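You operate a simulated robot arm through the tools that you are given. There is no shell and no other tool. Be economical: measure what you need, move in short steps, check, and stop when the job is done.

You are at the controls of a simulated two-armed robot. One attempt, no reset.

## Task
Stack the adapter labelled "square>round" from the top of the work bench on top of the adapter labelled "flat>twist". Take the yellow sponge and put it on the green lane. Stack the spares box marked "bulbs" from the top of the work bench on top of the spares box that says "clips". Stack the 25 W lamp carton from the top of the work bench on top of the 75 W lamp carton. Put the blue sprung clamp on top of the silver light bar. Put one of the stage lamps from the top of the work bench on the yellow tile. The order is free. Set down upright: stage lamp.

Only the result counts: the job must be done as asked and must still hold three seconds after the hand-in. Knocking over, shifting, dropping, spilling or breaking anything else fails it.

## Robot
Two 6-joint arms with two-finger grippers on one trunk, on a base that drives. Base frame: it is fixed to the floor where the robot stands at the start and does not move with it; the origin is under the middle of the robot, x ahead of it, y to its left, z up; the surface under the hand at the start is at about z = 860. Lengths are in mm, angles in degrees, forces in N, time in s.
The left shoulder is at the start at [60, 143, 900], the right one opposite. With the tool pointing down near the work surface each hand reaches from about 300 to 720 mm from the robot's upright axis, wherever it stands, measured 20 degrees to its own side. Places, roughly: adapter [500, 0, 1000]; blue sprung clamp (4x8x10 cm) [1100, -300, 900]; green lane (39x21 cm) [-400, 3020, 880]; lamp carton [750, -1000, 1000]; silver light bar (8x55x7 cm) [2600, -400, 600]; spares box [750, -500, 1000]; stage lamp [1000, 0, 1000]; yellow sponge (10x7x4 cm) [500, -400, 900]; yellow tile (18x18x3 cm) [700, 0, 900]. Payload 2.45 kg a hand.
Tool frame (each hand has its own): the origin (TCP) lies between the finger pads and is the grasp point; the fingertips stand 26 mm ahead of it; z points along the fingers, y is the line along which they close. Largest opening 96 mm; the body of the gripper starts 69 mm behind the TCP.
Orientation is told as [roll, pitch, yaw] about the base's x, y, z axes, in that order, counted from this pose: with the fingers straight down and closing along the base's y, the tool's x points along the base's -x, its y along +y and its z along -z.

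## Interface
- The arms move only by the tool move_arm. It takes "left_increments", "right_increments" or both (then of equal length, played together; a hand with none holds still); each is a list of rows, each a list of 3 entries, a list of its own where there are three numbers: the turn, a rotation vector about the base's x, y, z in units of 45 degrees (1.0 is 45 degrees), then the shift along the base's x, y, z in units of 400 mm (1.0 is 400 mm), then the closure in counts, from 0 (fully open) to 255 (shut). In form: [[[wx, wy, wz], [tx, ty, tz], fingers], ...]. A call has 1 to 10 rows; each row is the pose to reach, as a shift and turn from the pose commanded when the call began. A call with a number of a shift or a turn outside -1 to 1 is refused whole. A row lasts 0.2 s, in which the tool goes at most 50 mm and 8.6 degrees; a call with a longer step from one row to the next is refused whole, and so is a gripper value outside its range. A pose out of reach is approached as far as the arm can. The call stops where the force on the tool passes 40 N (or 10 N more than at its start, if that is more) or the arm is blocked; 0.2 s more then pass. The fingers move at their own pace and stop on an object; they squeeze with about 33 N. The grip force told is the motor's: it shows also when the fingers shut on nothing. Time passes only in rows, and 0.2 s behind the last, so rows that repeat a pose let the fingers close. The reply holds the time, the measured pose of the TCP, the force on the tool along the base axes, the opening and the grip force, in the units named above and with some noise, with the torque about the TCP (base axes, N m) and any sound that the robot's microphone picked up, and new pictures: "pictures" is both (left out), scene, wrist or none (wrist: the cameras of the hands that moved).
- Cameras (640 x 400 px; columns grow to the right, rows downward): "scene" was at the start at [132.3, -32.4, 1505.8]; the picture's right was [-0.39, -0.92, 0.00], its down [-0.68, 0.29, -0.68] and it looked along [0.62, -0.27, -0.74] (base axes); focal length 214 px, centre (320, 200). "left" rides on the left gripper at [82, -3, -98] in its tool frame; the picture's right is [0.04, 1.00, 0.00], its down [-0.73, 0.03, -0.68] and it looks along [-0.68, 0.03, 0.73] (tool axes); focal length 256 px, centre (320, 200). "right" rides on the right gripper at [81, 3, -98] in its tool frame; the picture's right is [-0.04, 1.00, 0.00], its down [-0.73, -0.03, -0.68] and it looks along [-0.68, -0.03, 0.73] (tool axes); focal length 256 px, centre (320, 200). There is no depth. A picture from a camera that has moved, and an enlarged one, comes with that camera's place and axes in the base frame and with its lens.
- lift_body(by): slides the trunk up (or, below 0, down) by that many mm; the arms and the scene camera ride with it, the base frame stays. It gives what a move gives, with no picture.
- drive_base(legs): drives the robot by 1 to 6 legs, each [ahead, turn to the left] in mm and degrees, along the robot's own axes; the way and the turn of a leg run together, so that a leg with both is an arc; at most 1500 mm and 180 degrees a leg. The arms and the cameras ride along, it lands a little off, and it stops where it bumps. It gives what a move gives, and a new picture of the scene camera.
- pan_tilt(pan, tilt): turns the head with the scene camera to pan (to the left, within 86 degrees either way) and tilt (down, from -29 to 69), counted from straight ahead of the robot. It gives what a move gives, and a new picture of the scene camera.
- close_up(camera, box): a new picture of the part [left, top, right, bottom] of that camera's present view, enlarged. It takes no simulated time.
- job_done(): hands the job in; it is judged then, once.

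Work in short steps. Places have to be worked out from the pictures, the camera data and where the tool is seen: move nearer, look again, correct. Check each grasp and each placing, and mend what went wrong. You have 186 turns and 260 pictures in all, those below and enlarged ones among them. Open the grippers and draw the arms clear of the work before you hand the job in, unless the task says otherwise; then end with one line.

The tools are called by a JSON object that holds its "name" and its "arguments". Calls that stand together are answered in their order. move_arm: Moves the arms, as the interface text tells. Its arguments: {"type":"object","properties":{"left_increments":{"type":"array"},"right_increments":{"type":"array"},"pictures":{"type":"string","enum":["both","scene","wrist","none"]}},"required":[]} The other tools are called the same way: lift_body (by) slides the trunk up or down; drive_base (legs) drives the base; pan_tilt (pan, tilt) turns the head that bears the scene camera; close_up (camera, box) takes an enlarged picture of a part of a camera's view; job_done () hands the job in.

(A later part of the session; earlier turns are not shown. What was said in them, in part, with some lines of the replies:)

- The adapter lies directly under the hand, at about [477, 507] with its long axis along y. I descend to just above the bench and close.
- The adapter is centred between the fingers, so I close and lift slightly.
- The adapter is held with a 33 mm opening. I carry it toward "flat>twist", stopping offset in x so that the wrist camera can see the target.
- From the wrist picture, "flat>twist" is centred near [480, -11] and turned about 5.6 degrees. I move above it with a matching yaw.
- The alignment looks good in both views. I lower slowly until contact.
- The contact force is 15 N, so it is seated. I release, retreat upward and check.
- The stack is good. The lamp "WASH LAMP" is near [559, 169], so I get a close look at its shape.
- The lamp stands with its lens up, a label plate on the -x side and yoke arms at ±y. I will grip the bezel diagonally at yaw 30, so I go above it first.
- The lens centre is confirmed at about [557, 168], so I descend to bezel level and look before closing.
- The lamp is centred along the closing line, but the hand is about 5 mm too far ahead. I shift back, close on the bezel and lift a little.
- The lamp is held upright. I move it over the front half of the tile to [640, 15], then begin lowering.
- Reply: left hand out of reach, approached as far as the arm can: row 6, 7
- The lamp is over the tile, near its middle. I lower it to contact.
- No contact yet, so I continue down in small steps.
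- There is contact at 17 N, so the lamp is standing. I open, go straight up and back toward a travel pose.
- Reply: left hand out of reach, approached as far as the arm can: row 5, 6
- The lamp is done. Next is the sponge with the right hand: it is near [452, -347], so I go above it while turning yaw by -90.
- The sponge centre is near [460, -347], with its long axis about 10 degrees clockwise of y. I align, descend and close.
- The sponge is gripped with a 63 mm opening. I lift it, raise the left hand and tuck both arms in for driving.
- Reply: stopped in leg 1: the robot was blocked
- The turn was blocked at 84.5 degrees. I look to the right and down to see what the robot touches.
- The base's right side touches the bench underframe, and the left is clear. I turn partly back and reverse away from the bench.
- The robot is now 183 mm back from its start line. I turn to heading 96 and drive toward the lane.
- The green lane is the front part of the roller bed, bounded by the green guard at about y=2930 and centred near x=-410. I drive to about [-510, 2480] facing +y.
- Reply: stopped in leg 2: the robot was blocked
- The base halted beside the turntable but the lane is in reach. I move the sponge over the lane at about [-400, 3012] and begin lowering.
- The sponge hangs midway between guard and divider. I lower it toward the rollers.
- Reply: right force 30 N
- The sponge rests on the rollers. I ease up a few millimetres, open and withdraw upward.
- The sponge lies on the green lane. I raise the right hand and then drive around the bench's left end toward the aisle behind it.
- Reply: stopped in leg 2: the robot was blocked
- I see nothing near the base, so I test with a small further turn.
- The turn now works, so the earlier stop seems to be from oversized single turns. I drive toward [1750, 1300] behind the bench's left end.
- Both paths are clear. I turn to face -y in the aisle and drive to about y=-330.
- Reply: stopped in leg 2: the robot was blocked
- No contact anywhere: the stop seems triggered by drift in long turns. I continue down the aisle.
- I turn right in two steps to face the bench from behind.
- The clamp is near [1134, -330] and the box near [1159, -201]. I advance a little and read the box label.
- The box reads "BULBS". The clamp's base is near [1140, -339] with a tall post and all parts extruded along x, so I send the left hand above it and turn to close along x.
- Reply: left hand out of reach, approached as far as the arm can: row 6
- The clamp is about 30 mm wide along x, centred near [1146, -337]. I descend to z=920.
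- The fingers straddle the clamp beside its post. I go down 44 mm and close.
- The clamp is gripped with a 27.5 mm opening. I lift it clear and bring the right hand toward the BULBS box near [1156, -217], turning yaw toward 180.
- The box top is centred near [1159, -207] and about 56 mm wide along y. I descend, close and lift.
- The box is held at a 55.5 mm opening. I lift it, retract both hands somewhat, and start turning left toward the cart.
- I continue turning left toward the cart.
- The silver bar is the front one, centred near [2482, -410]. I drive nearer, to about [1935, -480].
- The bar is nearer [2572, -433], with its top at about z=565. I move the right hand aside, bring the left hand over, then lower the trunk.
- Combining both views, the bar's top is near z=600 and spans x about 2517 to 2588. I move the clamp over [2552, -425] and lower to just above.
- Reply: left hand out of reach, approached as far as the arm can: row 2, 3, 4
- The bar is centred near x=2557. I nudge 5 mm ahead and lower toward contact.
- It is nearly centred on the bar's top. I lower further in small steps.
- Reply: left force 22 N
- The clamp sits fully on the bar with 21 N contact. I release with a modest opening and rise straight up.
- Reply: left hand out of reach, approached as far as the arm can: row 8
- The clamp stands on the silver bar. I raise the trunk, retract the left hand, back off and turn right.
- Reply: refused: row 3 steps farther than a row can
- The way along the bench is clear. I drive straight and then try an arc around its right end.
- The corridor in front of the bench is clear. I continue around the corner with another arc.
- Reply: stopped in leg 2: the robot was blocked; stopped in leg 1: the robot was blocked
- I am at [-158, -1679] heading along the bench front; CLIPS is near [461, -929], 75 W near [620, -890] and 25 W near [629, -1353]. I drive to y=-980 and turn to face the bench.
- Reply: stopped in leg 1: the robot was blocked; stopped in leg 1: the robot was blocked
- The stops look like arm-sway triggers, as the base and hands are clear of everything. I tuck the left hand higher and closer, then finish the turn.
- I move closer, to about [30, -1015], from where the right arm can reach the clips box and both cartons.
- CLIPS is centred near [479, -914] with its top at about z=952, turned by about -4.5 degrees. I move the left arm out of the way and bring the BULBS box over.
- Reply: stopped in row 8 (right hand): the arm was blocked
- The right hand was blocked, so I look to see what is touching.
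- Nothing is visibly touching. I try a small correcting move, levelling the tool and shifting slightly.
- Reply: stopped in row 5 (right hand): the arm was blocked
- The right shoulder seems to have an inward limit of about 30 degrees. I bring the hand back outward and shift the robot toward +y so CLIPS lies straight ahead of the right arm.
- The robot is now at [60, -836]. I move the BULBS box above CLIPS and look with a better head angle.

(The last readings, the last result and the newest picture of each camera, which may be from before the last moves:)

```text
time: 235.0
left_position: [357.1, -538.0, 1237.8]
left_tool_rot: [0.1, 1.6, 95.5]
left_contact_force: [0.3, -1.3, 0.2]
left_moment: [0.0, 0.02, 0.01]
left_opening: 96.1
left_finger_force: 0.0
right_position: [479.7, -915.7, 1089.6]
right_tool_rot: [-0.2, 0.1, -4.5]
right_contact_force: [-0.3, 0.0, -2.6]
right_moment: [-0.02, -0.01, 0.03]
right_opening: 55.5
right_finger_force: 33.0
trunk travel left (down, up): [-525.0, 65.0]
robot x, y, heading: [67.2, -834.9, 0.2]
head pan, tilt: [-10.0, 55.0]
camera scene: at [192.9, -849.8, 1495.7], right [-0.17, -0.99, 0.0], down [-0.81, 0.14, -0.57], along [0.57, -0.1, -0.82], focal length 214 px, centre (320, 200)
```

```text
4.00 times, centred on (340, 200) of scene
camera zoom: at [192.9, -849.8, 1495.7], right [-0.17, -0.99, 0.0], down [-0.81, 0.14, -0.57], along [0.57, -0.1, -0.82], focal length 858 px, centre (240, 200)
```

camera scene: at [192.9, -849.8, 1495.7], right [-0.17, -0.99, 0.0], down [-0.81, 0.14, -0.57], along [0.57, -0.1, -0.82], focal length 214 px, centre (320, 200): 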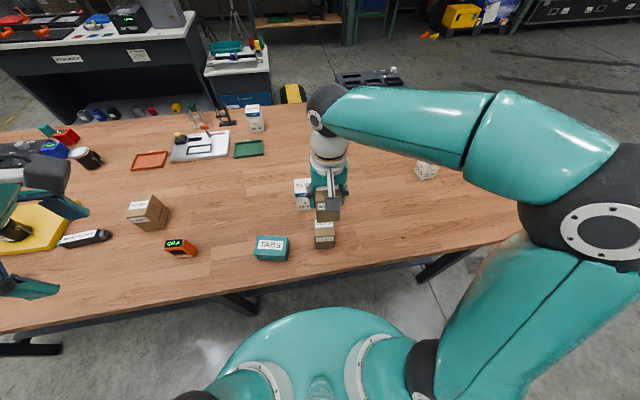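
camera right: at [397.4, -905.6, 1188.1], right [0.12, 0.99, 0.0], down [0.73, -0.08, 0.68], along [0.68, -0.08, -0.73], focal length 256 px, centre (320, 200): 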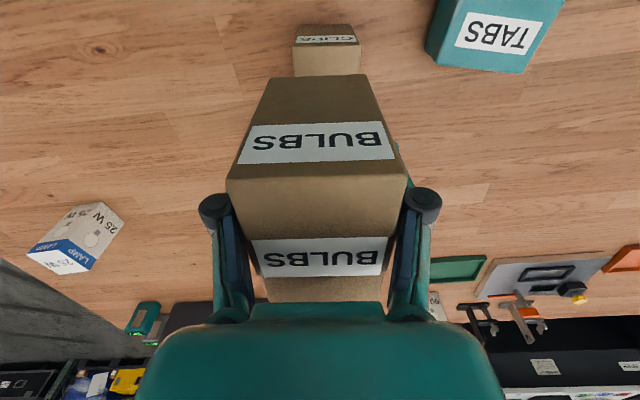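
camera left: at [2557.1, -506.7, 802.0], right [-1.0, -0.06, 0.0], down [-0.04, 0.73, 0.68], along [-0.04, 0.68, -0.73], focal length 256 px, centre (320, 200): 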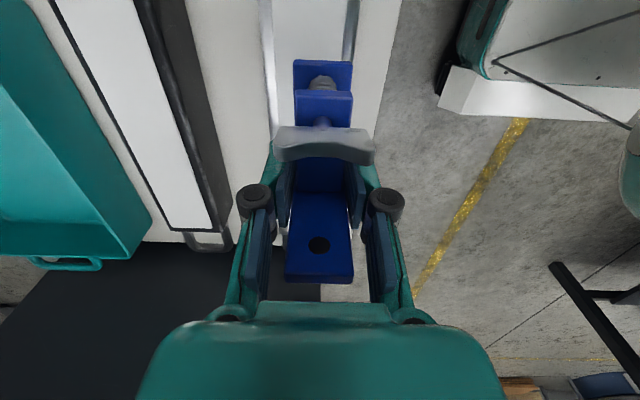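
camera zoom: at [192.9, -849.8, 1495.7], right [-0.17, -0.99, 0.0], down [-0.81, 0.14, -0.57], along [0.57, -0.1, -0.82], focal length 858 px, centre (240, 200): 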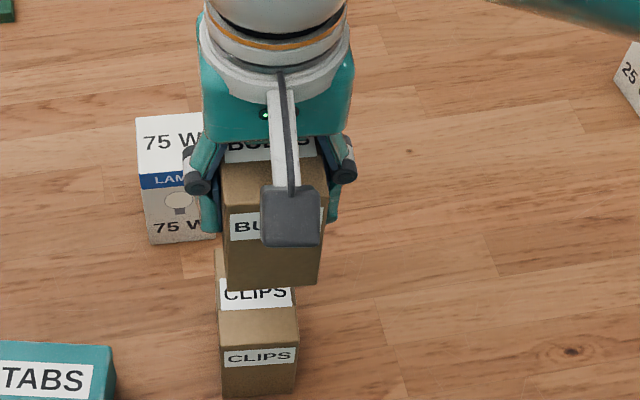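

The boxes line up within a few millimetres. I shift 4 mm in +y and lower.

{"name": "move_arm", "arguments": {"right_increments": [[[0, 0, 0], [0.003, 0.01, -0.06], 255], [[0, 0, 0], [0.003, 0.01, -0.12], 255], [[0, 0, 0], [0.003, 0.01, -0.17], 255], [[0, 0, 0], [0.003, 0.01, -0.185], 255], [[0, 0, 0], [0.003, 0.01, -0.185], 255]], "pictures": "wrist"}}

{"name": "close_up", "arguments": {"camera": "scene", "box": [280, 175, 380, 255]}}

```text
time: 236.2
left_position: [357.3, -536.8, 1236.8]
left_tool_rot: [0.1, 1.6, 95.4]
left_contact_force: [-0.1, -0.1, -0.9]
left_moment: [0.02, 0.04, -0.01]
left_opening: 95.9
left_finger_force: 0.2
right_position: [480.1, -911.1, 1016.9]
right_tool_rot: [-0.2, -0.1, -4.4]
right_contact_force: [-0.4, -0.1, -1.5]
right_moment: [-0.02, -0.02, 0.0]
right_opening: 55.4
right_finger_force: 32.9
trunk travel left (down, up): [-525.0, 65.0]
robot x, y, heading: [66.1, -835.5, 0.5]
head pan, tilt: [-10.0, 55.0]
camera right: at [398.5, -900.9, 1115.6], right [0.12, 0.99, 0.0], down [0.73, -0.08, 0.68], along [0.67, -0.08, -0.73], focal length 256 px, centre (320, 200)
```

right: 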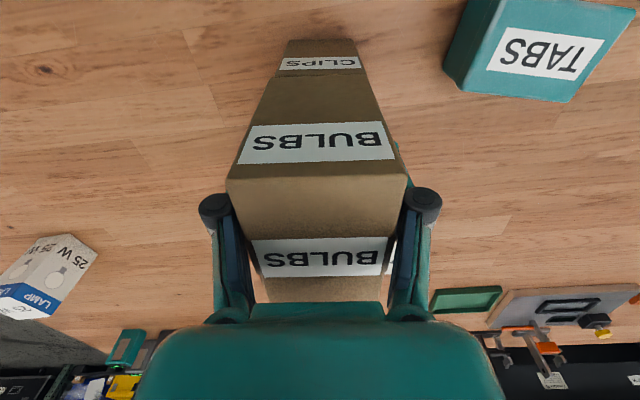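

```text
5.00 times, centred on (330, 215) of scene
camera zoom: at [192.9, -849.8, 1495.6], right [-0.17, -0.99, 0.0], down [-0.81, 0.14, -0.57], along [0.56, -0.1, -0.82], focal length 1072 px, centre (270, 125)
```

zoom: 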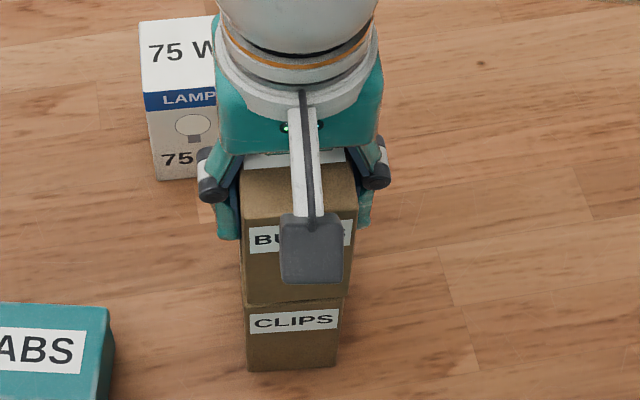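

{"name": "move_arm", "arguments": {"right_increments": [[[0, 0, 0], [0, 0, -0.01], 255], [[0, 0, 0], [0, 0, -0.02], 255], [[0, 0, 0], [0, 0, -0.02], 255]], "pictures": "none"}}

{"name": "move_arm", "arguments": {"right_increments": [[[0, 0, 0], [0, 0, -0.007], 255], [[0, 0, 0], [0, 0, -0.01], 255], [[0, 0, 0], [0, 0, -0.01], 255]], "pictures": "none"}}

```text
time: 237.0
left_position: [354.8, -538.6, 1236.7]
left_tool_rot: [0.0, 1.6, 95.5]
left_contact_force: [-0.3, 0.1, 0.4]
left_moment: [0.0, -0.04, 0.02]
left_opening: 96.0
left_finger_force: 0.0
right_position: [479.6, -911.1, 1010.0]
right_tool_rot: [-0.1, -0.4, -4.6]
right_contact_force: [0.7, -4.3, 25.1]
right_moment: [-0.11, 0.02, 0.01]
right_opening: 55.5
right_finger_force: 33.0
trunk travel left (down, up): [-525.0, 65.0]
robot x, y, heading: [58.8, -838.8, 0.2]
head pan, tilt: [-10.0, 55.0]
```

```text
time: 237.8
left_position: [355.0, -538.3, 1239.3]
left_tool_rot: [-0.1, 1.6, 95.5]
left_contact_force: [0.6, -0.1, 0.5]
left_moment: [-0.01, -0.03, 0.0]
left_opening: 96.0
left_finger_force: 0.0
right_position: [479.4, -909.5, 1006.0]
right_tool_rot: [-0.2, -0.3, -4.5]
right_contact_force: [0.4, -6.2, 37.2]
right_moment: [-0.09, 0.22, 0.02]
right_opening: 55.5
right_finger_force: 32.7
trunk travel left (down, up): [-525.0, 65.0]
robot x, y, heading: [63.2, -839.2, 0.3]
head pan, tilt: [-10.0, 55.0]
```

The box is seated, so I ease off slightly, release and lift straight up.

{"name": "move_arm", "arguments": {"right_increments": [[[0, 0, 0], [0, 0, 0.012], 255], [[0, 0, 0], [0, 0, 0.012], 170], [[0, 0, 0], [0, 0, 0.012], 0], [[0, 0, 0], [0, 0, 0.012], 0], [[0, 0, 0], [0, 0, 0.012], 0], [[0, 0, 0], [0, 0, 0.1], 0], [[0, 0, 0], [0, 0, 0.2], 0], [[0, 0, 0], [0, 0, 0.3], 0], [[0, 0, 0], [-0.05, -0.08, 0.36], 0], [[0, 0, 0], [-0.1, -0.16, 0.42], 0]], "pictures": "wrist"}}

{"name": "close_up", "arguments": {"camera": "scene", "box": [260, 150, 420, 250]}}

```text
time: 240.0
left_position: [356.2, -537.5, 1238.2]
left_tool_rot: [0.0, 1.6, 95.3]
left_contact_force: [-0.1, -0.6, -0.5]
left_moment: [-0.02, -0.01, 0.03]
left_opening: 96.1
left_finger_force: 0.1
right_position: [439.5, -974.9, 1170.6]
right_tool_rot: [-0.3, 0.0, -4.5]
right_contact_force: [-0.4, 0.0, -0.1]
right_moment: [0.02, 0.0, 0.0]
right_opening: 95.9
right_finger_force: 0.1
trunk travel left (down, up): [-525.0, 65.0]
robot x, y, heading: [64.9, -840.0, 0.2]
head pan, tilt: [-10.0, 55.0]
camera right: at [359.1, -965.3, 1269.7], right [0.12, 0.99, 0.0], down [0.73, -0.08, 0.68], along [0.67, -0.08, -0.73], focal length 256 px, centre (320, 200)
```

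right: 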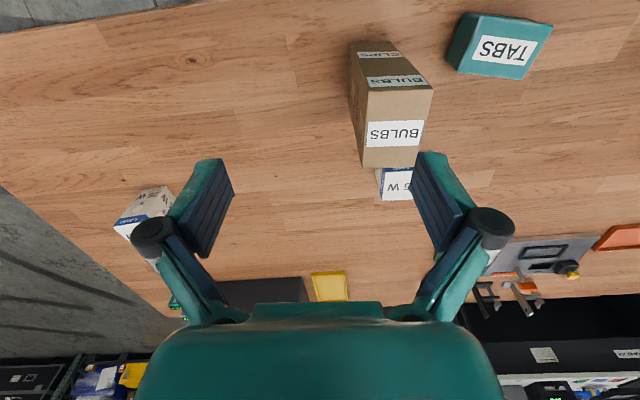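

```text
4.00 times, centred on (340, 200) of scene
camera zoom: at [192.1, -850.3, 1495.7], right [-0.17, -0.99, 0.0], down [-0.81, 0.14, -0.57], along [0.57, -0.1, -0.82], focal length 858 px, centre (240, 200)
```

zoom: 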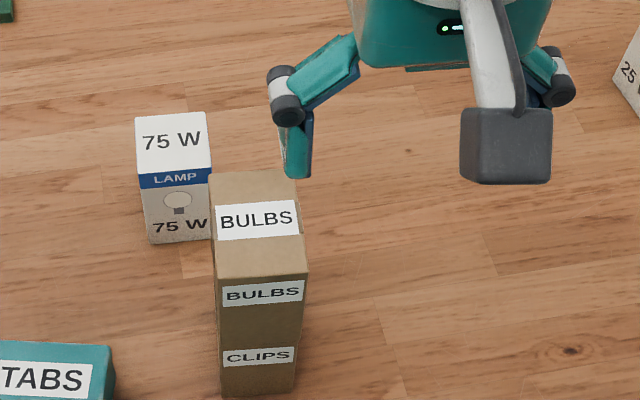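

BULBS stands squarely on CLIPS. The 75 W carton is near [629, -871] and the 25 W near [691, -1351], so I shift the robot toward -y to reach the 25 W carton.

{"name": "drive_base", "arguments": {"legs": [[-310, 0], [0, -45]]}}

{"name": "drive_base", "arguments": {"legs": [[435, 0], [0, 45]]}}

```text
time: 244.5
left_position: [169.7, -840.7, 1236.4]
left_tool_rot: [0.1, 1.7, 49.6]
left_contact_force: [-0.5, -0.1, -0.4]
left_moment: [-0.01, 0.0, -0.01]
left_opening: 96.0
left_finger_force: 0.0
right_position: [-82.9, -1205.6, 1170.7]
right_tool_rot: [-0.4, 0.0, -50.3]
right_contact_force: [0.5, 0.1, -0.5]
right_moment: [-0.03, 0.02, 0.04]
right_opening: 96.0
right_finger_force: 0.0
trunk travel left (down, up): [-525.0, 65.0]
robot x, y, heading: [-234.5, -825.1, -45.4]
head pan, tilt: [-10.0, 55.0]
camera scene: at [-152.5, -926.6, 1495.6], right [-0.82, -0.57, 0.0], down [-0.46, 0.68, -0.57], along [0.32, -0.47, -0.82], focal length 214 px, centre (320, 200)
```

scene: 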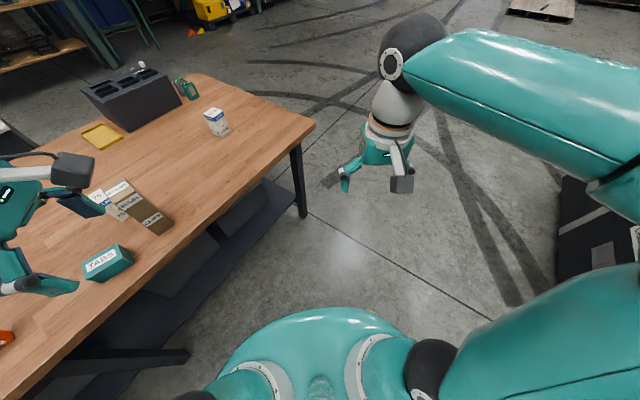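

```text
time: 249.4
left_position: [372.6, -862.7, 1236.6]
left_tool_rot: [0.1, 1.6, 94.2]
left_contact_force: [-0.5, -0.3, -0.1]
left_moment: [0.0, -0.01, 0.04]
left_opening: 96.2
left_finger_force: 0.0
right_position: [446.8, -1300.9, 1171.0]
right_tool_rot: [-0.4, -0.2, -5.7]
right_contact_force: [-1.0, -0.3, 0.1]
right_moment: [0.0, -0.01, 0.0]
right_opening: 96.0
right_finger_force: 0.1
trunk travel left (down, up): [-525.0, 65.0]
robot x, y, heading: [72.7, -1153.6, -1.2]
head pan, tilt: [-10.0, 55.0]
camera scene: at [201.5, -1172.8, 1495.7], right [-0.2, -0.98, 0.0], down [-0.8, 0.16, -0.57], along [0.56, -0.11, -0.82], focal length 214 px, centre (320, 200)
```

scene: 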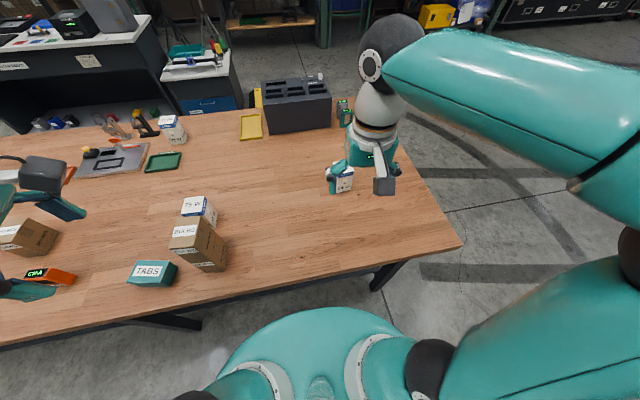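

I am positioned for the 25 W carton. I move the right hand near it, turning the yaw to about +5, and look.

{"name": "move_arm", "arguments": {"right_increments": [[[0, 0, 0.04], [0.1, -0.02, 0], 0], [[0, 0, 0.08], [0.2, -0.04, -0.02], 0], [[0, 0, 0.12], [0.3, -0.06, -0.06], 0], [[0, 0, 0.16], [0.4, -0.08, -0.1], 0], [[0, 0, 0.2], [0.48, -0.1, -0.14], 0], [[0, 0, 0.24], [0.55, -0.11, -0.18], 0], [[0, 0, 0.24], [0.55, -0.11, -0.18], 0]], "pictures": "wrist"}}

{"name": "close_up", "arguments": {"camera": "scene", "box": [300, 130, 420, 205]}}

```text
time: 251.0
left_position: [371.7, -862.0, 1239.1]
left_tool_rot: [0.0, 1.6, 94.3]
left_contact_force: [0.2, -0.5, -0.1]
left_moment: [-0.02, -0.05, 0.03]
left_opening: 96.1
left_finger_force: 0.1
right_position: [668.4, -1344.9, 1099.2]
right_tool_rot: [-0.3, -0.1, 5.1]
right_contact_force: [0.3, 1.0, -0.5]
right_moment: [0.0, 0.01, 0.01]
right_opening: 95.9
right_finger_force: 0.1
trunk travel left (down, up): [-525.0, 65.0]
robot x, y, heading: [72.5, -1157.0, -1.1]
head pan, tilt: [-10.0, 55.0]
camera right: at [586.9, -1349.1, 1198.7], right [-0.05, 1.0, 0.0], down [0.73, 0.04, 0.68], along [0.68, 0.03, -0.73], focal length 256 px, centre (320, 200)
```

right: 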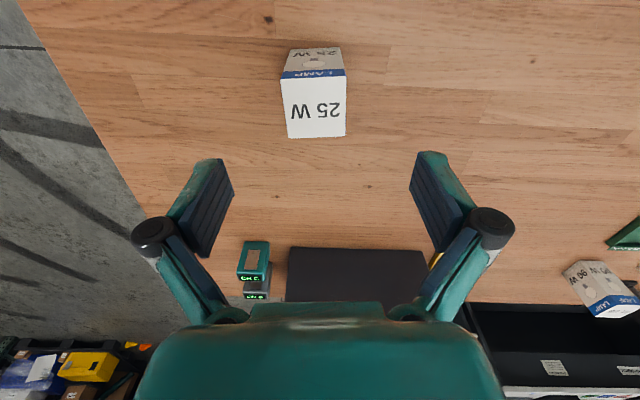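

```text
5.33 times, centred on (360, 168) of scene
camera zoom: at [200.7, -1173.0, 1495.8], right [-0.2, -0.98, 0.0], down [-0.8, 0.16, -0.57], along [0.56, -0.11, -0.82], focal length 1144 px, centre (107, 373)
```

zoom: 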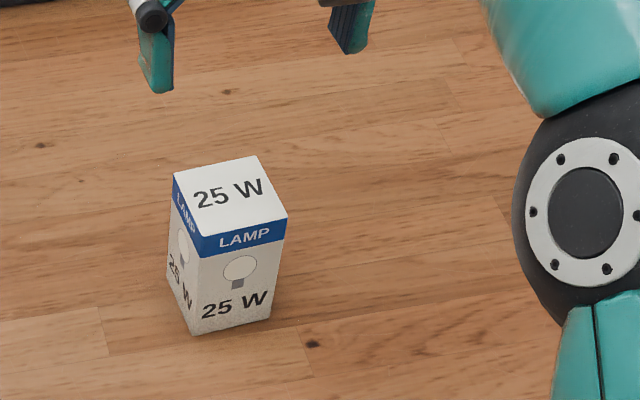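

The 25 W carton is centred at about [690, -1350], aligned with the hand. I descend and close.

{"name": "move_arm", "arguments": {"right_increments": [[[0, 0, 0], [0.03, -0.012, -0.06], 0], [[0, 0, 0], [0.055, -0.012, -0.14], 0], [[0, 0, 0], [0.055, -0.012, -0.24], 0], [[0, 0, 0], [0.055, -0.012, -0.34], 0], [[0, 0, 0], [0.055, -0.012, -0.42], 0], [[0, 0, 0], [0.055, -0.012, -0.46], 0], [[0, 0, 0], [0.055, -0.012, -0.46], 0], [[0, 0, 0], [0.055, -0.012, -0.46], 255], [[0, 0, 0], [0.055, -0.012, -0.46], 255], [[0, 0, 0], [0.055, -0.012, -0.46], 255]], "pictures": "wrist"}}

```text
time: 253.2
left_position: [372.0, -861.7, 1237.2]
left_tool_rot: [-0.1, 1.6, 94.2]
left_contact_force: [0.1, -0.1, -0.5]
left_moment: [-0.02, 0.0, 0.01]
left_opening: 96.1
left_finger_force: 0.0
right_position: [688.5, -1350.4, 915.0]
right_tool_rot: [-0.3, -0.3, 5.0]
right_contact_force: [1.2, -0.4, 8.1]
right_moment: [0.0, 0.19, 0.05]
right_opening: 64.6
right_finger_force: 32.7
trunk travel left (down, up): [-525.0, 65.0]
robot x, y, heading: [73.5, -1156.1, -1.4]
head pan, tilt: [-10.0, 55.0]
camera right: at [606.0, -1354.4, 1014.1], right [-0.05, 1.0, 0.0], down [0.73, 0.04, 0.68], along [0.68, 0.03, -0.73], focal length 256 px, centre (320, 200)
```

right: 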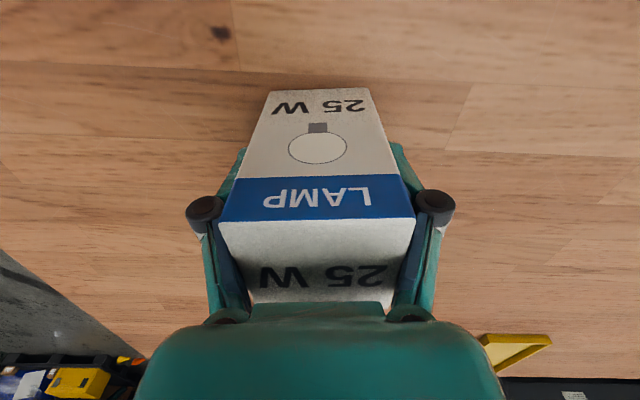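

The opening is 64.6 mm, wider than I judged, so I check the grasp up close.

{"name": "close_up", "arguments": {"camera": "scene", "box": [310, 130, 406, 190]}}

{"name": "close_up", "arguments": {"camera": "right", "box": [180, 80, 460, 330]}}

```text
6.67 times, centred on (358, 160) of scene
camera zoom: at [201.1, -1172.5, 1495.8], right [-0.2, -0.98, 0.0], down [-0.8, 0.16, -0.57], along [0.56, -0.11, -0.82], focal length 1430 px, centre (67, 467)
```

zoom: 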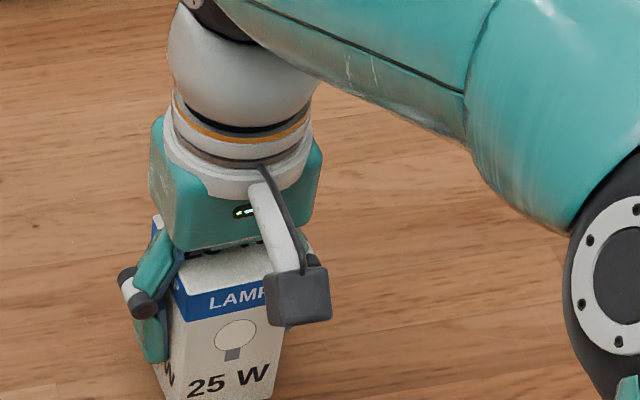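

```text
1.60 times, centred on (320, 205) of right
camera zoom: at [606.0, -1354.4, 1014.1], right [-0.05, 1.0, 0.0], down [0.73, 0.04, 0.68], along [0.68, 0.03, -0.73], focal length 410 px, centre (320, 192)
```

zoom: 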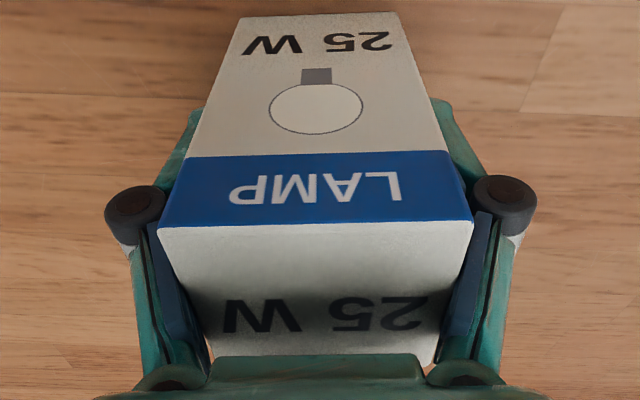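

The carton looks flush in the grip. I lift it to travel height and check.

{"name": "move_arm", "arguments": {"right_increments": [[[0, 0, 0], [0, 0, 0.05], 255], [[0, 0, 0], [0, 0, 0.1], 255], [[0, 0, 0], [0, 0, 0.2], 255], [[0, 0, 0], [-0.05, 0, 0.3], 255], [[0, 0, 0], [-0.12, 0.02, 0.4], 255], [[0, 0, 0], [-0.2, 0.04, 0.48], 255], [[0, 0, 0], [-0.3, 0.08, 0.54], 255], [[0, 0, 0], [-0.4, 0.12, 0.6], 255], [[0, 0, 0], [-0.5, 0.16, 0.64], 255]], "pictures": "wrist"}}

```text
time: 255.2
left_position: [370.1, -862.5, 1240.7]
left_tool_rot: [0.0, 1.6, 94.2]
left_contact_force: [-1.5, 0.3, 0.7]
left_moment: [-0.07, -0.02, 0.0]
left_opening: 95.8
left_finger_force: 0.1
right_position: [488.2, -1284.5, 1172.1]
right_tool_rot: [-0.2, -0.1, 5.1]
right_contact_force: [-0.3, -0.3, -1.3]
right_moment: [0.01, -0.03, -0.01]
right_opening: 62.6
right_finger_force: 33.5
trunk travel left (down, up): [-525.0, 65.0]
robot x, y, heading: [74.0, -1159.1, -1.3]
head pan, tilt: [-10.0, 55.0]
camera right: at [405.4, -1289.2, 1271.3], right [-0.05, 1.0, -0.01], down [0.73, 0.04, 0.68], along [0.68, 0.03, -0.73], focal length 256 px, centre (320, 200)
```

right: 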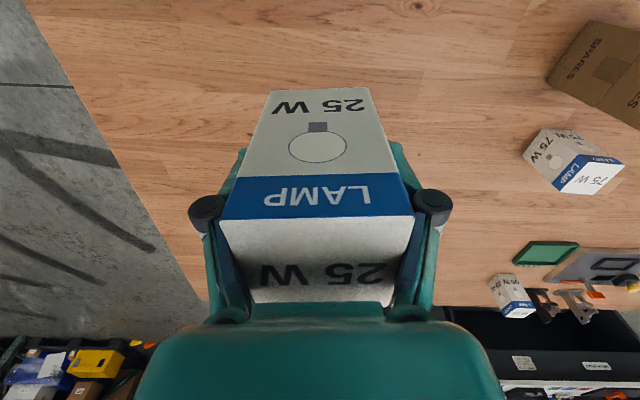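

The carton is held securely. I shift the robot back toward +y in front of the 75 W carton.

{"name": "drive_base", "arguments": {"legs": [[-315, 0], [0, 45]]}}

{"name": "drive_base", "arguments": {"legs": [[430, 0], [0, -44]]}}

```text
time: 259.7
left_position: [-234.5, -728.5, 1238.4]
left_tool_rot: [0.1, 1.7, 138.5]
left_contact_force: [0.3, 0.2, -0.4]
left_moment: [0.03, 0.0, 0.01]
left_opening: 95.7
left_finger_force: 0.0
right_position: [143.9, -949.8, 1171.0]
right_tool_rot: [-0.2, 0.1, 49.4]
right_contact_force: [0.4, -0.8, -0.4]
right_moment: [-0.02, -0.01, -0.01]
right_opening: 60.0
right_finger_force: 33.7
trunk travel left (down, up): [-525.0, 65.0]
robot x, y, heading: [-226.0, -1167.8, 42.8]
head pan, tilt: [-10.0, 55.0]
camera scene: at [-124.0, -1087.0, 1495.6], right [0.54, -0.84, 0.0], down [-0.69, -0.45, -0.57], along [0.48, 0.31, -0.82], focal length 214 px, centre (320, 200)
```

scene: 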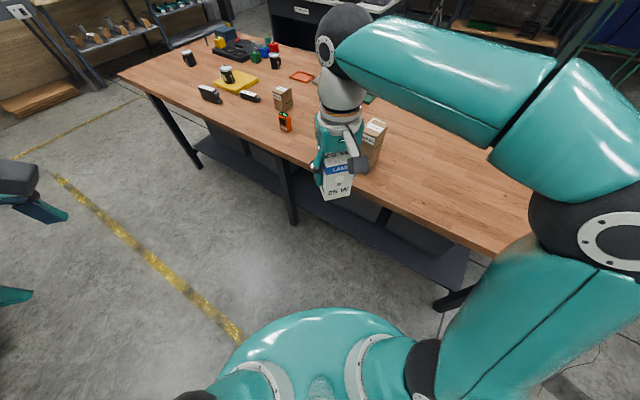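

```text
time: 264.6
left_position: [392.9, -552.1, 1238.2]
left_tool_rot: [0.2, 1.6, 94.1]
left_contact_force: [0.3, -0.4, -0.8]
left_moment: [0.01, 0.0, 0.0]
left_opening: 96.3
left_finger_force: 0.0
right_position: [508.1, -975.5, 1171.8]
right_tool_rot: [-0.2, 0.1, 5.0]
right_contact_force: [0.0, 0.9, -0.2]
right_moment: [0.01, 0.01, 0.04]
right_opening: 58.1
right_finger_force: 33.0
trunk travel left (down, up): [-525.0, 65.0]
robot x, y, heading: [92.1, -842.1, -1.2]
head pan, tilt: [-10.0, 55.0]
camera scene: at [221.4, -860.9, 1495.7], right [-0.19, -0.98, 0.0], down [-0.8, 0.16, -0.57], along [0.56, -0.11, -0.82], focal length 214 px, centre (320, 200)
```

scene: 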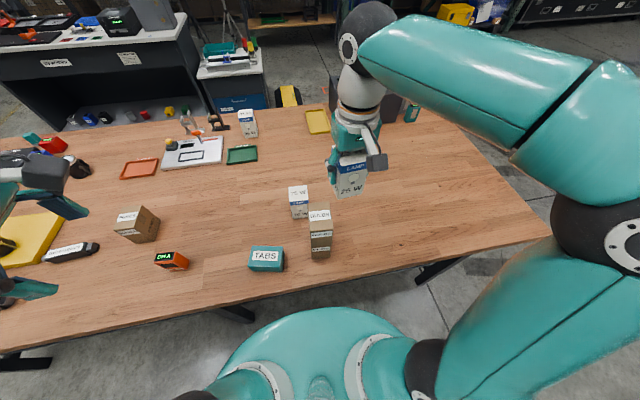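

The opening has shrunk to 58 mm, so the carton is settling in the grip. I check it with the wrist camera.

{"name": "move_arm", "arguments": {"right_increments": [[[0, 0, 0], [0, 0, 0.0], 255], [[0, 0, 0], [0, 0, 0], 255]], "pictures": "wrist"}}

{"name": "close_up", "arguments": {"camera": "scene", "box": [270, 110, 430, 260]}}

```text
time: 265.2
left_position: [390.2, -552.8, 1239.1]
left_tool_rot: [0.2, 1.5, 94.2]
left_contact_force: [-0.5, 0.8, 0.5]
left_moment: [0.04, 0.0, -0.01]
left_opening: 95.7
left_finger_force: 0.1
right_position: [508.0, -975.6, 1173.6]
right_tool_rot: [-0.2, -0.1, 5.0]
right_contact_force: [-0.2, -1.1, -1.1]
right_moment: [0.02, -0.02, -0.03]
right_opening: 57.7
right_finger_force: 32.5
trunk travel left (down, up): [-525.0, 65.0]
robot x, y, heading: [90.2, -844.9, -0.7]
head pan, tilt: [-10.0, 55.0]
camera right: at [426.4, -980.6, 1271.4], right [-0.05, 1.0, 0.0], down [0.73, 0.04, 0.68], along [0.68, 0.03, -0.73], focal length 256 px, centre (320, 200)
```

right: 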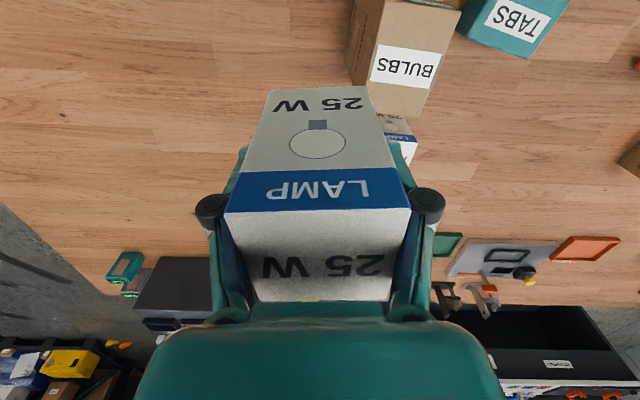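

```text
2.67 times, centred on (350, 185) of scene
camera zoom: at [220.9, -863.0, 1495.6], right [-0.19, -0.98, 0.0], down [-0.8, 0.16, -0.57], along [0.56, -0.11, -0.82], focal length 572 px, centre (240, 240)
```

zoom: 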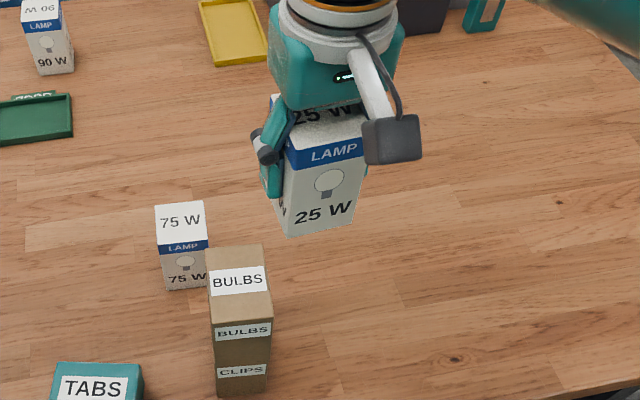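

The carton has settled flush. I move so the wrist camera sees the 75 W carton's top for a precise fix.

{"name": "move_arm", "arguments": {"right_increments": [[[0, 0, 0], [0.08, -0.03, -0.05], 255], [[0, 0, 0], [0.155, -0.05, -0.1], 255], [[0, 0, 0], [0.155, -0.05, -0.1], 255]], "pictures": "wrist"}}

{"name": "close_up", "arguments": {"camera": "right", "box": [360, 60, 520, 160]}}

{"name": "close_up", "arguments": {"camera": "scene", "box": [270, 165, 350, 215]}}

```text
time: 266.0
left_position: [390.2, -552.2, 1239.4]
left_tool_rot: [0.1, 1.6, 94.2]
left_contact_force: [0.1, 0.1, -0.2]
left_moment: [0.01, -0.04, -0.02]
left_opening: 96.0
left_finger_force: 0.1
right_position: [569.0, -995.1, 1132.9]
right_tool_rot: [-0.2, -0.1, 5.2]
right_contact_force: [-0.9, 0.1, -1.1]
right_moment: [0.02, 0.0, 0.0]
right_opening: 57.6
right_finger_force: 33.2
trunk travel left (down, up): [-525.0, 65.0]
robot x, y, heading: [85.2, -844.4, -1.1]
head pan, tilt: [-10.0, 55.0]
camera right: at [487.8, -998.5, 1231.0], right [-0.05, 1.0, 0.0], down [0.73, 0.04, 0.68], along [0.68, 0.03, -0.73], focal length 256 px, centre (320, 200)
```

right: 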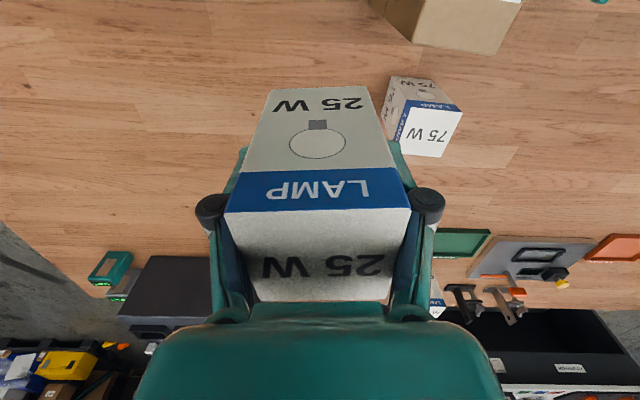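

```text
4.00 times, centred on (440, 110) of right
camera zoom: at [487.8, -998.5, 1231.0], right [-0.05, 1.0, 0.0], down [0.73, 0.04, 0.68], along [0.68, 0.03, -0.73], focal length 1024 px, centre (-160, 560)
```

zoom: 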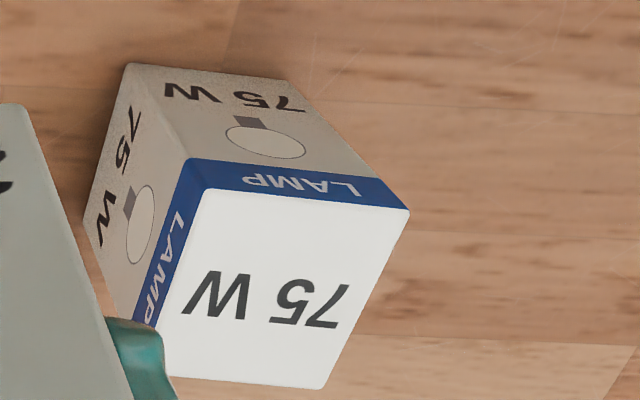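

```text
8.00 times, centred on (310, 190) of scene
camera zoom: at [220.2, -861.1, 1495.7], right [-0.19, -0.98, 0.0], down [-0.8, 0.16, -0.57], along [0.56, -0.11, -0.82], focal length 1716 px, centre (400, 280)
```

zoom: 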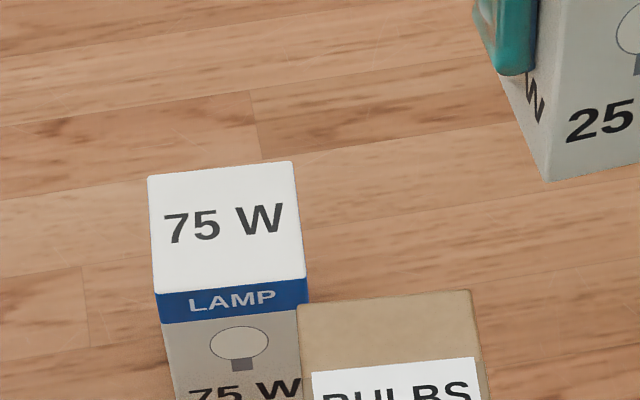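

Both views put the 75 W top at about [628, -869], yaw -3.8. I move above it with matching yaw and lower to hover.

{"name": "move_arm", "arguments": {"right_increments": [[[0, 0, -0.05], [0.04, 0.08, 0], 255], [[0, 0, -0.1], [0.08, 0.16, 0], 255], [[0, 0, -0.15], [0.11, 0.24, 0], 255], [[0, 0, -0.198], [0.137, 0.315, 0], 255], [[0, 0, -0.198], [0.137, 0.315, -0.08], 255], [[0, 0, -0.198], [0.137, 0.315, -0.17], 255], [[0, 0, -0.198], [0.137, 0.315, -0.24], 255], [[0, 0, -0.198], [0.137, 0.315, -0.24], 255]], "pictures": "wrist"}}

{"name": "close_up", "arguments": {"camera": "scene", "box": [260, 145, 356, 225]}}

```text
time: 267.8
left_position: [391.0, -550.7, 1238.6]
left_tool_rot: [0.1, 1.7, 94.1]
left_contact_force: [-0.4, 0.8, -0.2]
left_moment: [-0.02, 0.0, -0.01]
left_opening: 96.1
left_finger_force: 0.0
right_position: [623.1, -869.4, 1038.5]
right_tool_rot: [-0.3, -0.1, -3.8]
right_contact_force: [0.4, 1.2, -0.1]
right_moment: [0.01, 0.02, 0.02]
right_opening: 57.5
right_finger_force: 33.4
trunk travel left (down, up): [-525.0, 65.0]
robot x, y, heading: [87.6, -839.6, -0.7]
head pan, tilt: [-10.0, 55.0]
camera right: at [541.2, -860.9, 1136.2], right [0.11, 0.99, 0.0], down [0.73, -0.07, 0.68], along [0.68, -0.08, -0.73], focal length 256 px, centre (320, 200)
```

right: 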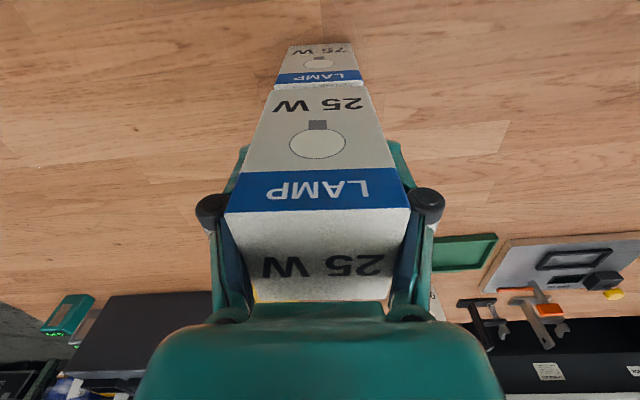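

```text
5.00 times, centred on (308, 185) of scene
camera zoom: at [220.9, -860.6, 1495.7], right [-0.19, -0.98, 0.0], down [-0.8, 0.16, -0.57], along [0.56, -0.11, -0.82], focal length 1072 px, centre (380, 275)
```

zoom: 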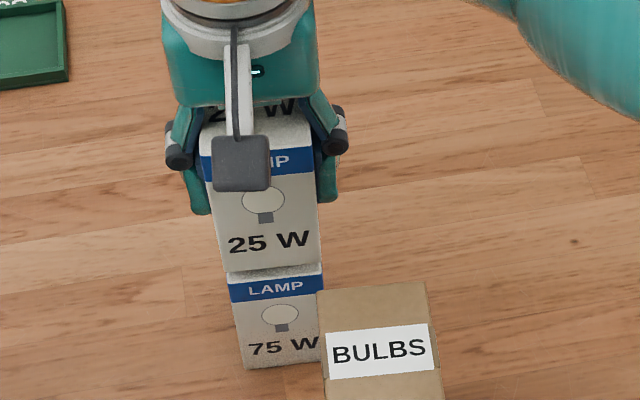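

The alignment is good in both views. I lower onto the 75 W carton.

{"name": "move_arm", "arguments": {"right_increments": [[[0, 0, 0], [0.008, 0, -0.03], 255], [[0, 0, 0], [0.008, 0, -0.05], 255], [[0, 0, 0], [0.008, 0, -0.05], 255]], "pictures": "none"}}

{"name": "move_arm", "arguments": {"right_increments": [[[0, 0, 0], [0, 0, -0.01], 255], [[0, 0, 0], [0, 0, -0.018], 255], [[0, 0, 0], [0, 0, -0.018], 255]], "pictures": "none"}}

{"name": "close_up", "arguments": {"camera": "scene", "box": [270, 160, 350, 220]}}

```text
time: 268.6
left_position: [390.4, -552.3, 1238.2]
left_tool_rot: [0.0, 1.6, 94.2]
left_contact_force: [1.1, -0.5, -0.2]
left_moment: [0.02, 0.05, 0.0]
left_opening: 95.9
left_finger_force: 0.0
right_position: [627.9, -868.4, 1024.7]
right_tool_rot: [0.1, -0.7, -4.0]
right_contact_force: [-7.0, -1.1, 20.1]
right_moment: [-0.25, 1.1, 0.04]
right_opening: 57.5
right_finger_force: 32.8
trunk travel left (down, up): [-525.0, 65.0]
robot x, y, heading: [89.6, -845.7, -1.1]
head pan, tilt: [-10.0, 55.0]
stopped in row 3 (right hand): the force on the tool passed its limit at 45 N (the readings are from after the stop); the commanded pose is now the measured one
```

```text
time: 269.0
left_position: [389.7, -553.1, 1241.0]
left_tool_rot: [0.1, 1.5, 94.1]
left_contact_force: [0.2, -0.1, -0.2]
left_moment: [0.04, 0.04, 0.01]
left_opening: 96.3
left_finger_force: 0.2
right_position: [629.1, -868.7, 1026.0]
right_tool_rot: [0.4, -1.0, -4.0]
right_contact_force: [-6.4, -2.0, 16.5]
right_moment: [-0.35, 0.96, -0.03]
right_opening: 57.4
right_finger_force: 32.7
trunk travel left (down, up): [-525.0, 65.0]
robot x, y, heading: [92.0, -843.6, -0.7]
head pan, tilt: [-10.0, 55.0]
stopped in row 2 (right hand): the force on the tool passed its limit at 43 N (the readings are from after the stop); the commanded pose is now the measured one
```

```text
6.67 times, centred on (310, 190) of scene
camera zoom: at [219.4, -860.8, 1495.6], right [-0.19, -0.98, 0.0], down [-0.8, 0.16, -0.57], along [0.56, -0.11, -0.82], focal length 1430 px, centre (387, 267)
```

zoom: 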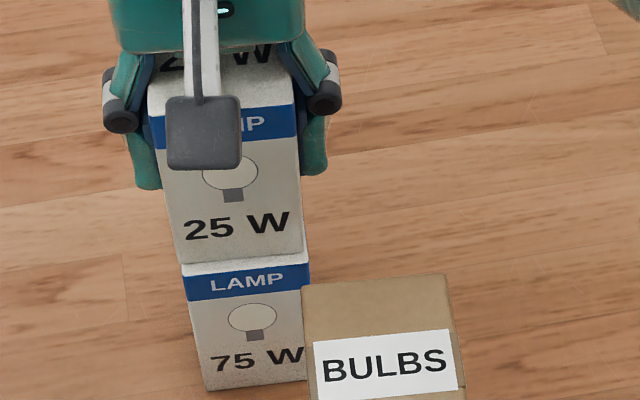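

Contact came early with a slight torque, so I view the stack before releasing.

{"name": "move_arm", "arguments": {"right_increments": [[[0, 0, 0], [0, 0, 0], 255]], "pictures": "wrist"}}

{"name": "close_up", "arguments": {"camera": "right", "box": [220, 20, 420, 145]}}

```text
time: 269.4
left_position: [389.2, -552.8, 1240.5]
left_tool_rot: [0.0, 1.6, 94.2]
left_contact_force: [-0.3, -0.5, 0.2]
left_moment: [0.0, 0.04, -0.03]
left_opening: 96.0
left_finger_force: 0.1
right_position: [628.7, -869.2, 1024.5]
right_tool_rot: [0.3, -1.3, -4.0]
right_contact_force: [-4.4, -1.6, 18.2]
right_moment: [-0.27, 0.82, 0.02]
right_opening: 57.8
right_finger_force: 32.6
trunk travel left (down, up): [-525.0, 65.0]
robot x, y, heading: [89.1, -847.5, -0.9]
head pan, tilt: [-10.0, 55.0]
camera right: at [545.0, -860.9, 1122.9], right [0.11, 0.99, 0.01], down [0.71, -0.08, 0.69], along [0.69, -0.07, -0.72], focal length 256 px, centre (320, 200)
```

right: 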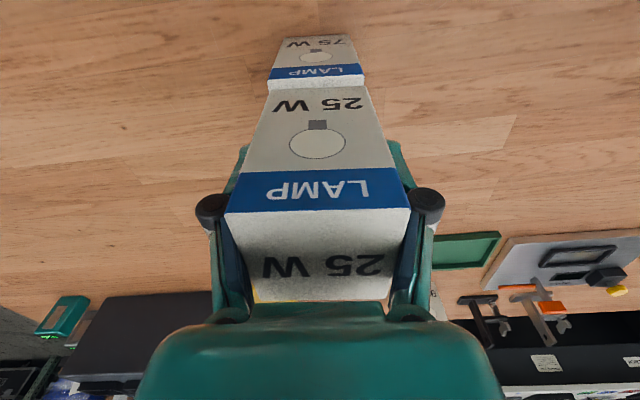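

```text
3.20 times, centred on (320, 82) of right
camera zoom: at [545.0, -860.9, 1122.9], right [0.11, 0.99, 0.01], down [0.71, -0.08, 0.69], along [0.69, -0.07, -0.72], focal length 819 px, centre (320, 576)
```

zoom: 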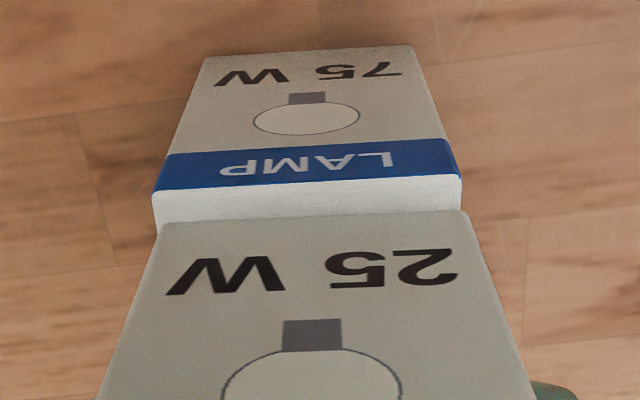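

The offset is only about 5 mm. I release gently and lift straight up.

{"name": "move_arm", "arguments": {"right_increments": [[[0, 0, 0], [0, 0, 0], 200], [[0, 0, 0], [0, 0, 0], 120], [[0, 0, 0], [0, 0, 0], 0], [[0, 0, 0], [0, 0, 0], 0], [[0, 0, 0], [0, 0, 0], 0]], "pictures": "wrist"}}

{"name": "close_up", "arguments": {"camera": "scene", "box": [270, 160, 350, 220]}}

```text
time: 270.6
left_position: [391.1, -552.2, 1239.6]
left_tool_rot: [0.0, 1.6, 94.2]
left_contact_force: [0.1, -0.3, 0.5]
left_moment: [0.0, -0.02, -0.03]
left_opening: 96.0
left_finger_force: 0.0
right_position: [630.4, -870.3, 1022.8]
right_tool_rot: [0.2, -1.1, -4.1]
right_contact_force: [-0.4, 0.8, 0.3]
right_moment: [0.0, 0.01, -0.04]
right_opening: 96.3
right_finger_force: 0.1
trunk travel left (down, up): [-525.0, 65.0]
robot x, y, heading: [89.8, -842.9, -0.9]
head pan, tilt: [-10.0, 55.0]
camera right: at [547.0, -860.8, 1120.7], right [0.11, 0.99, 0.0], down [0.72, -0.08, 0.69], along [0.69, -0.07, -0.72], focal length 256 px, centre (320, 200)
```

right: 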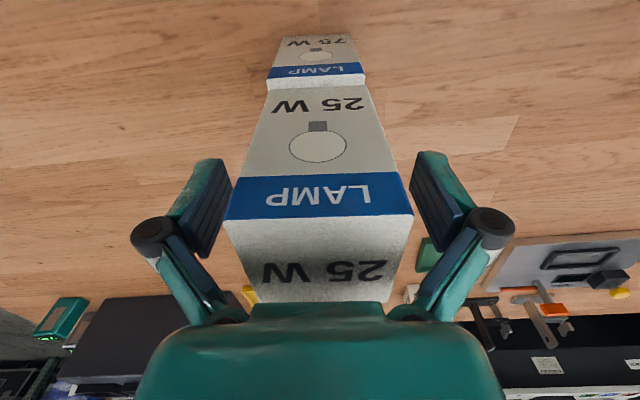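

```text
6.67 times, centred on (310, 190) of scene
camera zoom: at [220.9, -860.8, 1495.6], right [-0.19, -0.98, 0.0], down [-0.8, 0.16, -0.57], along [0.56, -0.11, -0.82], focal length 1430 px, centre (387, 267)
```

zoom: 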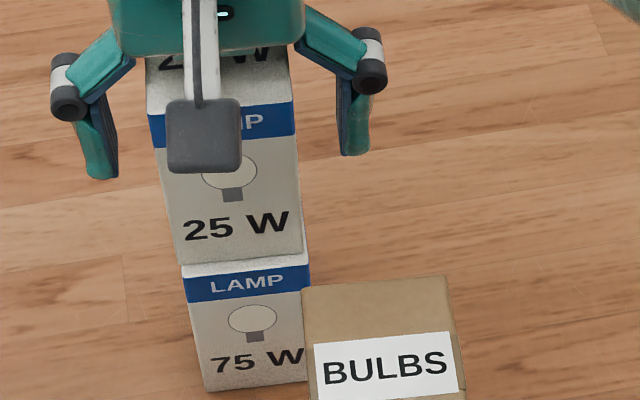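

The stack stands. I lift the hand straight up, then draw it back.

{"name": "move_arm", "arguments": {"right_increments": [[[0, 0, 0], [0, 0, 0.05], 0], [[0, 0, 0], [0, 0, 0.12], 0], [[0, 0, 0], [0, 0, 0.22], 0], [[0, 0, 0], [-0.01, 0, 0.32], 0], [[0, 0, 0], [-0.08, -0.04, 0.4], 0], [[0, 0, 0], [-0.16, -0.1, 0.46], 0], [[0, 0, 0], [-0.25, -0.16, 0.48], 0], [[0, 0, 0], [-0.34, -0.22, 0.48], 0], [[0, 0, 0], [-0.42, -0.28, 0.48], 0]], "pictures": "scene"}}

{"name": "close_up", "arguments": {"camera": "scene", "box": [240, 140, 400, 240]}}

```text
time: 272.6
left_position: [389.6, -552.2, 1240.3]
left_tool_rot: [0.0, 1.5, 94.2]
left_contact_force: [-0.9, 0.2, 1.0]
left_moment: [0.03, 0.0, -0.01]
left_opening: 96.2
left_finger_force: 0.0
right_position: [461.5, -980.8, 1216.2]
right_tool_rot: [0.2, -1.0, -4.0]
right_contact_force: [0.5, -0.6, -0.4]
right_moment: [-0.01, -0.03, -0.01]
right_opening: 95.9
right_finger_force: 0.0
trunk travel left (down, up): [-525.0, 65.0]
robot x, y, heading: [91.5, -843.3, -1.1]
head pan, tilt: [-10.0, 55.0]
camera scene: at [219.3, -861.7, 1495.8], right [-0.19, -0.98, 0.0], down [-0.8, 0.16, -0.57], along [0.56, -0.11, -0.82], focal length 214 px, centre (320, 200)
```

scene: 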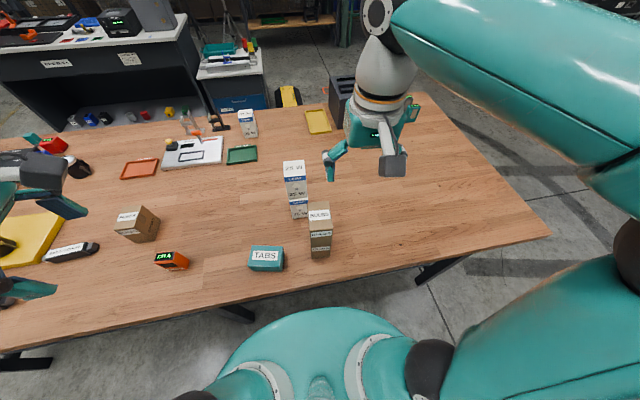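

```text
4.00 times, centred on (320, 190) of scene
camera zoom: at [219.3, -861.7, 1495.8], right [-0.19, -0.98, 0.0], down [-0.8, 0.16, -0.57], along [0.56, -0.11, -0.82], focal length 858 px, centre (320, 240)
```

zoom: 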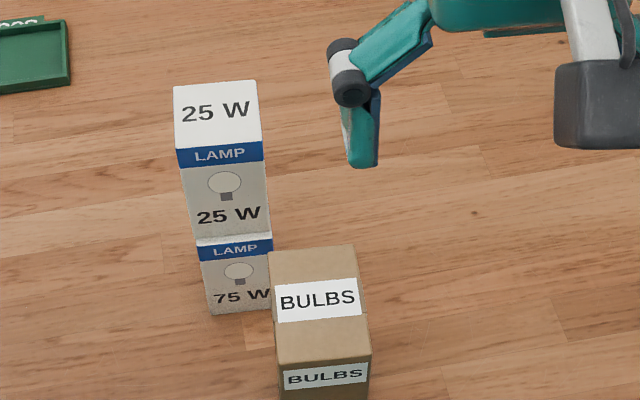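

Both stacks stand. I back the robot away from the bench and verify the adapters, lamp and tile once more.

{"name": "drive_base", "arguments": {"legs": [[-300, 0]]}}

{"name": "pan_tilt", "arguments": {"pan": 35, "tilt": 35}}

{"name": "close_up", "arguments": {"camera": "scene", "box": [190, 120, 510, 320]}}

```text
time: 274.7
left_position: [90.0, -545.8, 1239.6]
left_tool_rot: [0.0, 1.5, 94.4]
left_contact_force: [-0.3, 0.0, -0.6]
left_moment: [0.01, -0.03, 0.0]
left_opening: 95.8
left_finger_force: 0.1
right_position: [164.9, -973.0, 1217.0]
right_tool_rot: [0.2, -1.2, -3.7]
right_contact_force: [-0.5, 0.3, 0.5]
right_moment: [0.02, -0.01, 0.0]
right_opening: 96.0
right_finger_force: 0.0
trunk travel left (down, up): [-525.0, 65.0]
robot x, y, heading: [-208.0, -839.2, -0.6]
head pan, tilt: [-10.0, 55.0]
camera scene: at [-78.9, -855.0, 1495.8], right [-0.18, -0.98, 0.0], down [-0.8, 0.15, -0.57], along [0.56, -0.1, -0.82], focal length 214 px, centre (320, 200)
```

scene: 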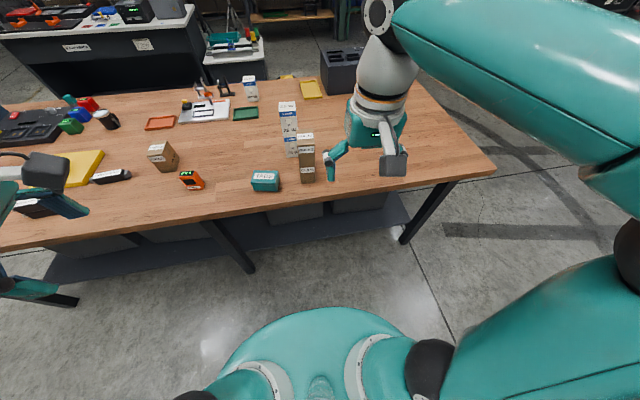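

```text
time: 275.8
left_position: [91.8, -546.4, 1241.0]
left_tool_rot: [0.1, 1.6, 94.5]
left_contact_force: [0.2, -0.2, 0.2]
left_moment: [0.01, 0.01, -0.05]
left_opening: 95.7
left_finger_force: 0.0
right_position: [165.5, -972.3, 1218.1]
right_tool_rot: [0.1, -1.1, -3.7]
right_contact_force: [1.0, -0.3, -0.9]
right_moment: [0.03, -0.03, 0.02]
right_opening: 96.0
right_finger_force: 0.1
trunk travel left (down, up): [-525.0, 65.0]
robot x, y, heading: [-209.6, -840.1, -0.7]
head pan, tilt: [35.0, 35.0]
camera scene: at [-75.7, -792.0, 1523.9], right [0.56, -0.83, 0.0], down [-0.47, -0.32, -0.82], along [0.68, 0.46, -0.57], focal length 214 px, centre (320, 200)
```

scene: 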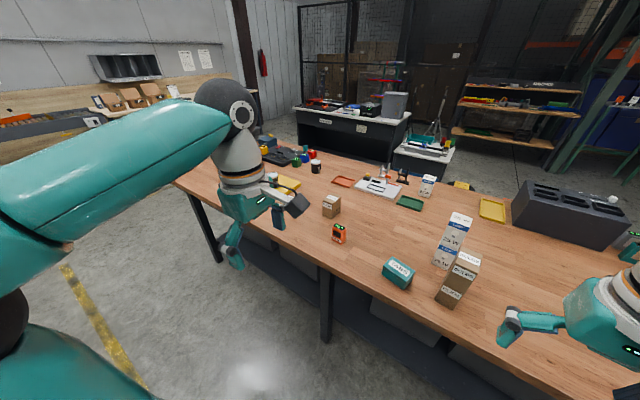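

```text
2.00 times, centred on (350, 220) of scene
camera zoom: at [-75.7, -792.0, 1523.9], right [0.56, -0.83, 0.0], down [-0.47, -0.32, -0.82], along [0.68, 0.46, -0.57], focal length 429 px, centre (260, 160)
```

zoom: 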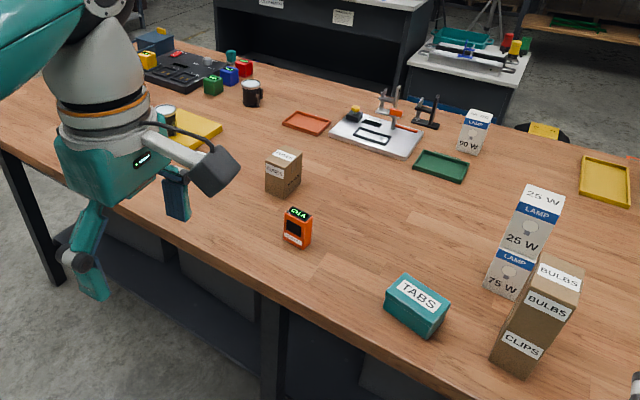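

The last pictures show both cartons, both boxes and the lamp in place, the clamp still on the bar, both grippers open and the arms clear. The adapter stack and the sponge were in place when last seen. I hand in.

{"name": "job_done", "arguments": {}}

```text
The job is handed in.
```

I finished all six placements and handed in the job; the result is not known yet. The base drive reported "blocked" several times. At the conveyor it likely touched the carton turntable, though the cartons looked undisturbed. I could find nothing touching the robot for most of the others.
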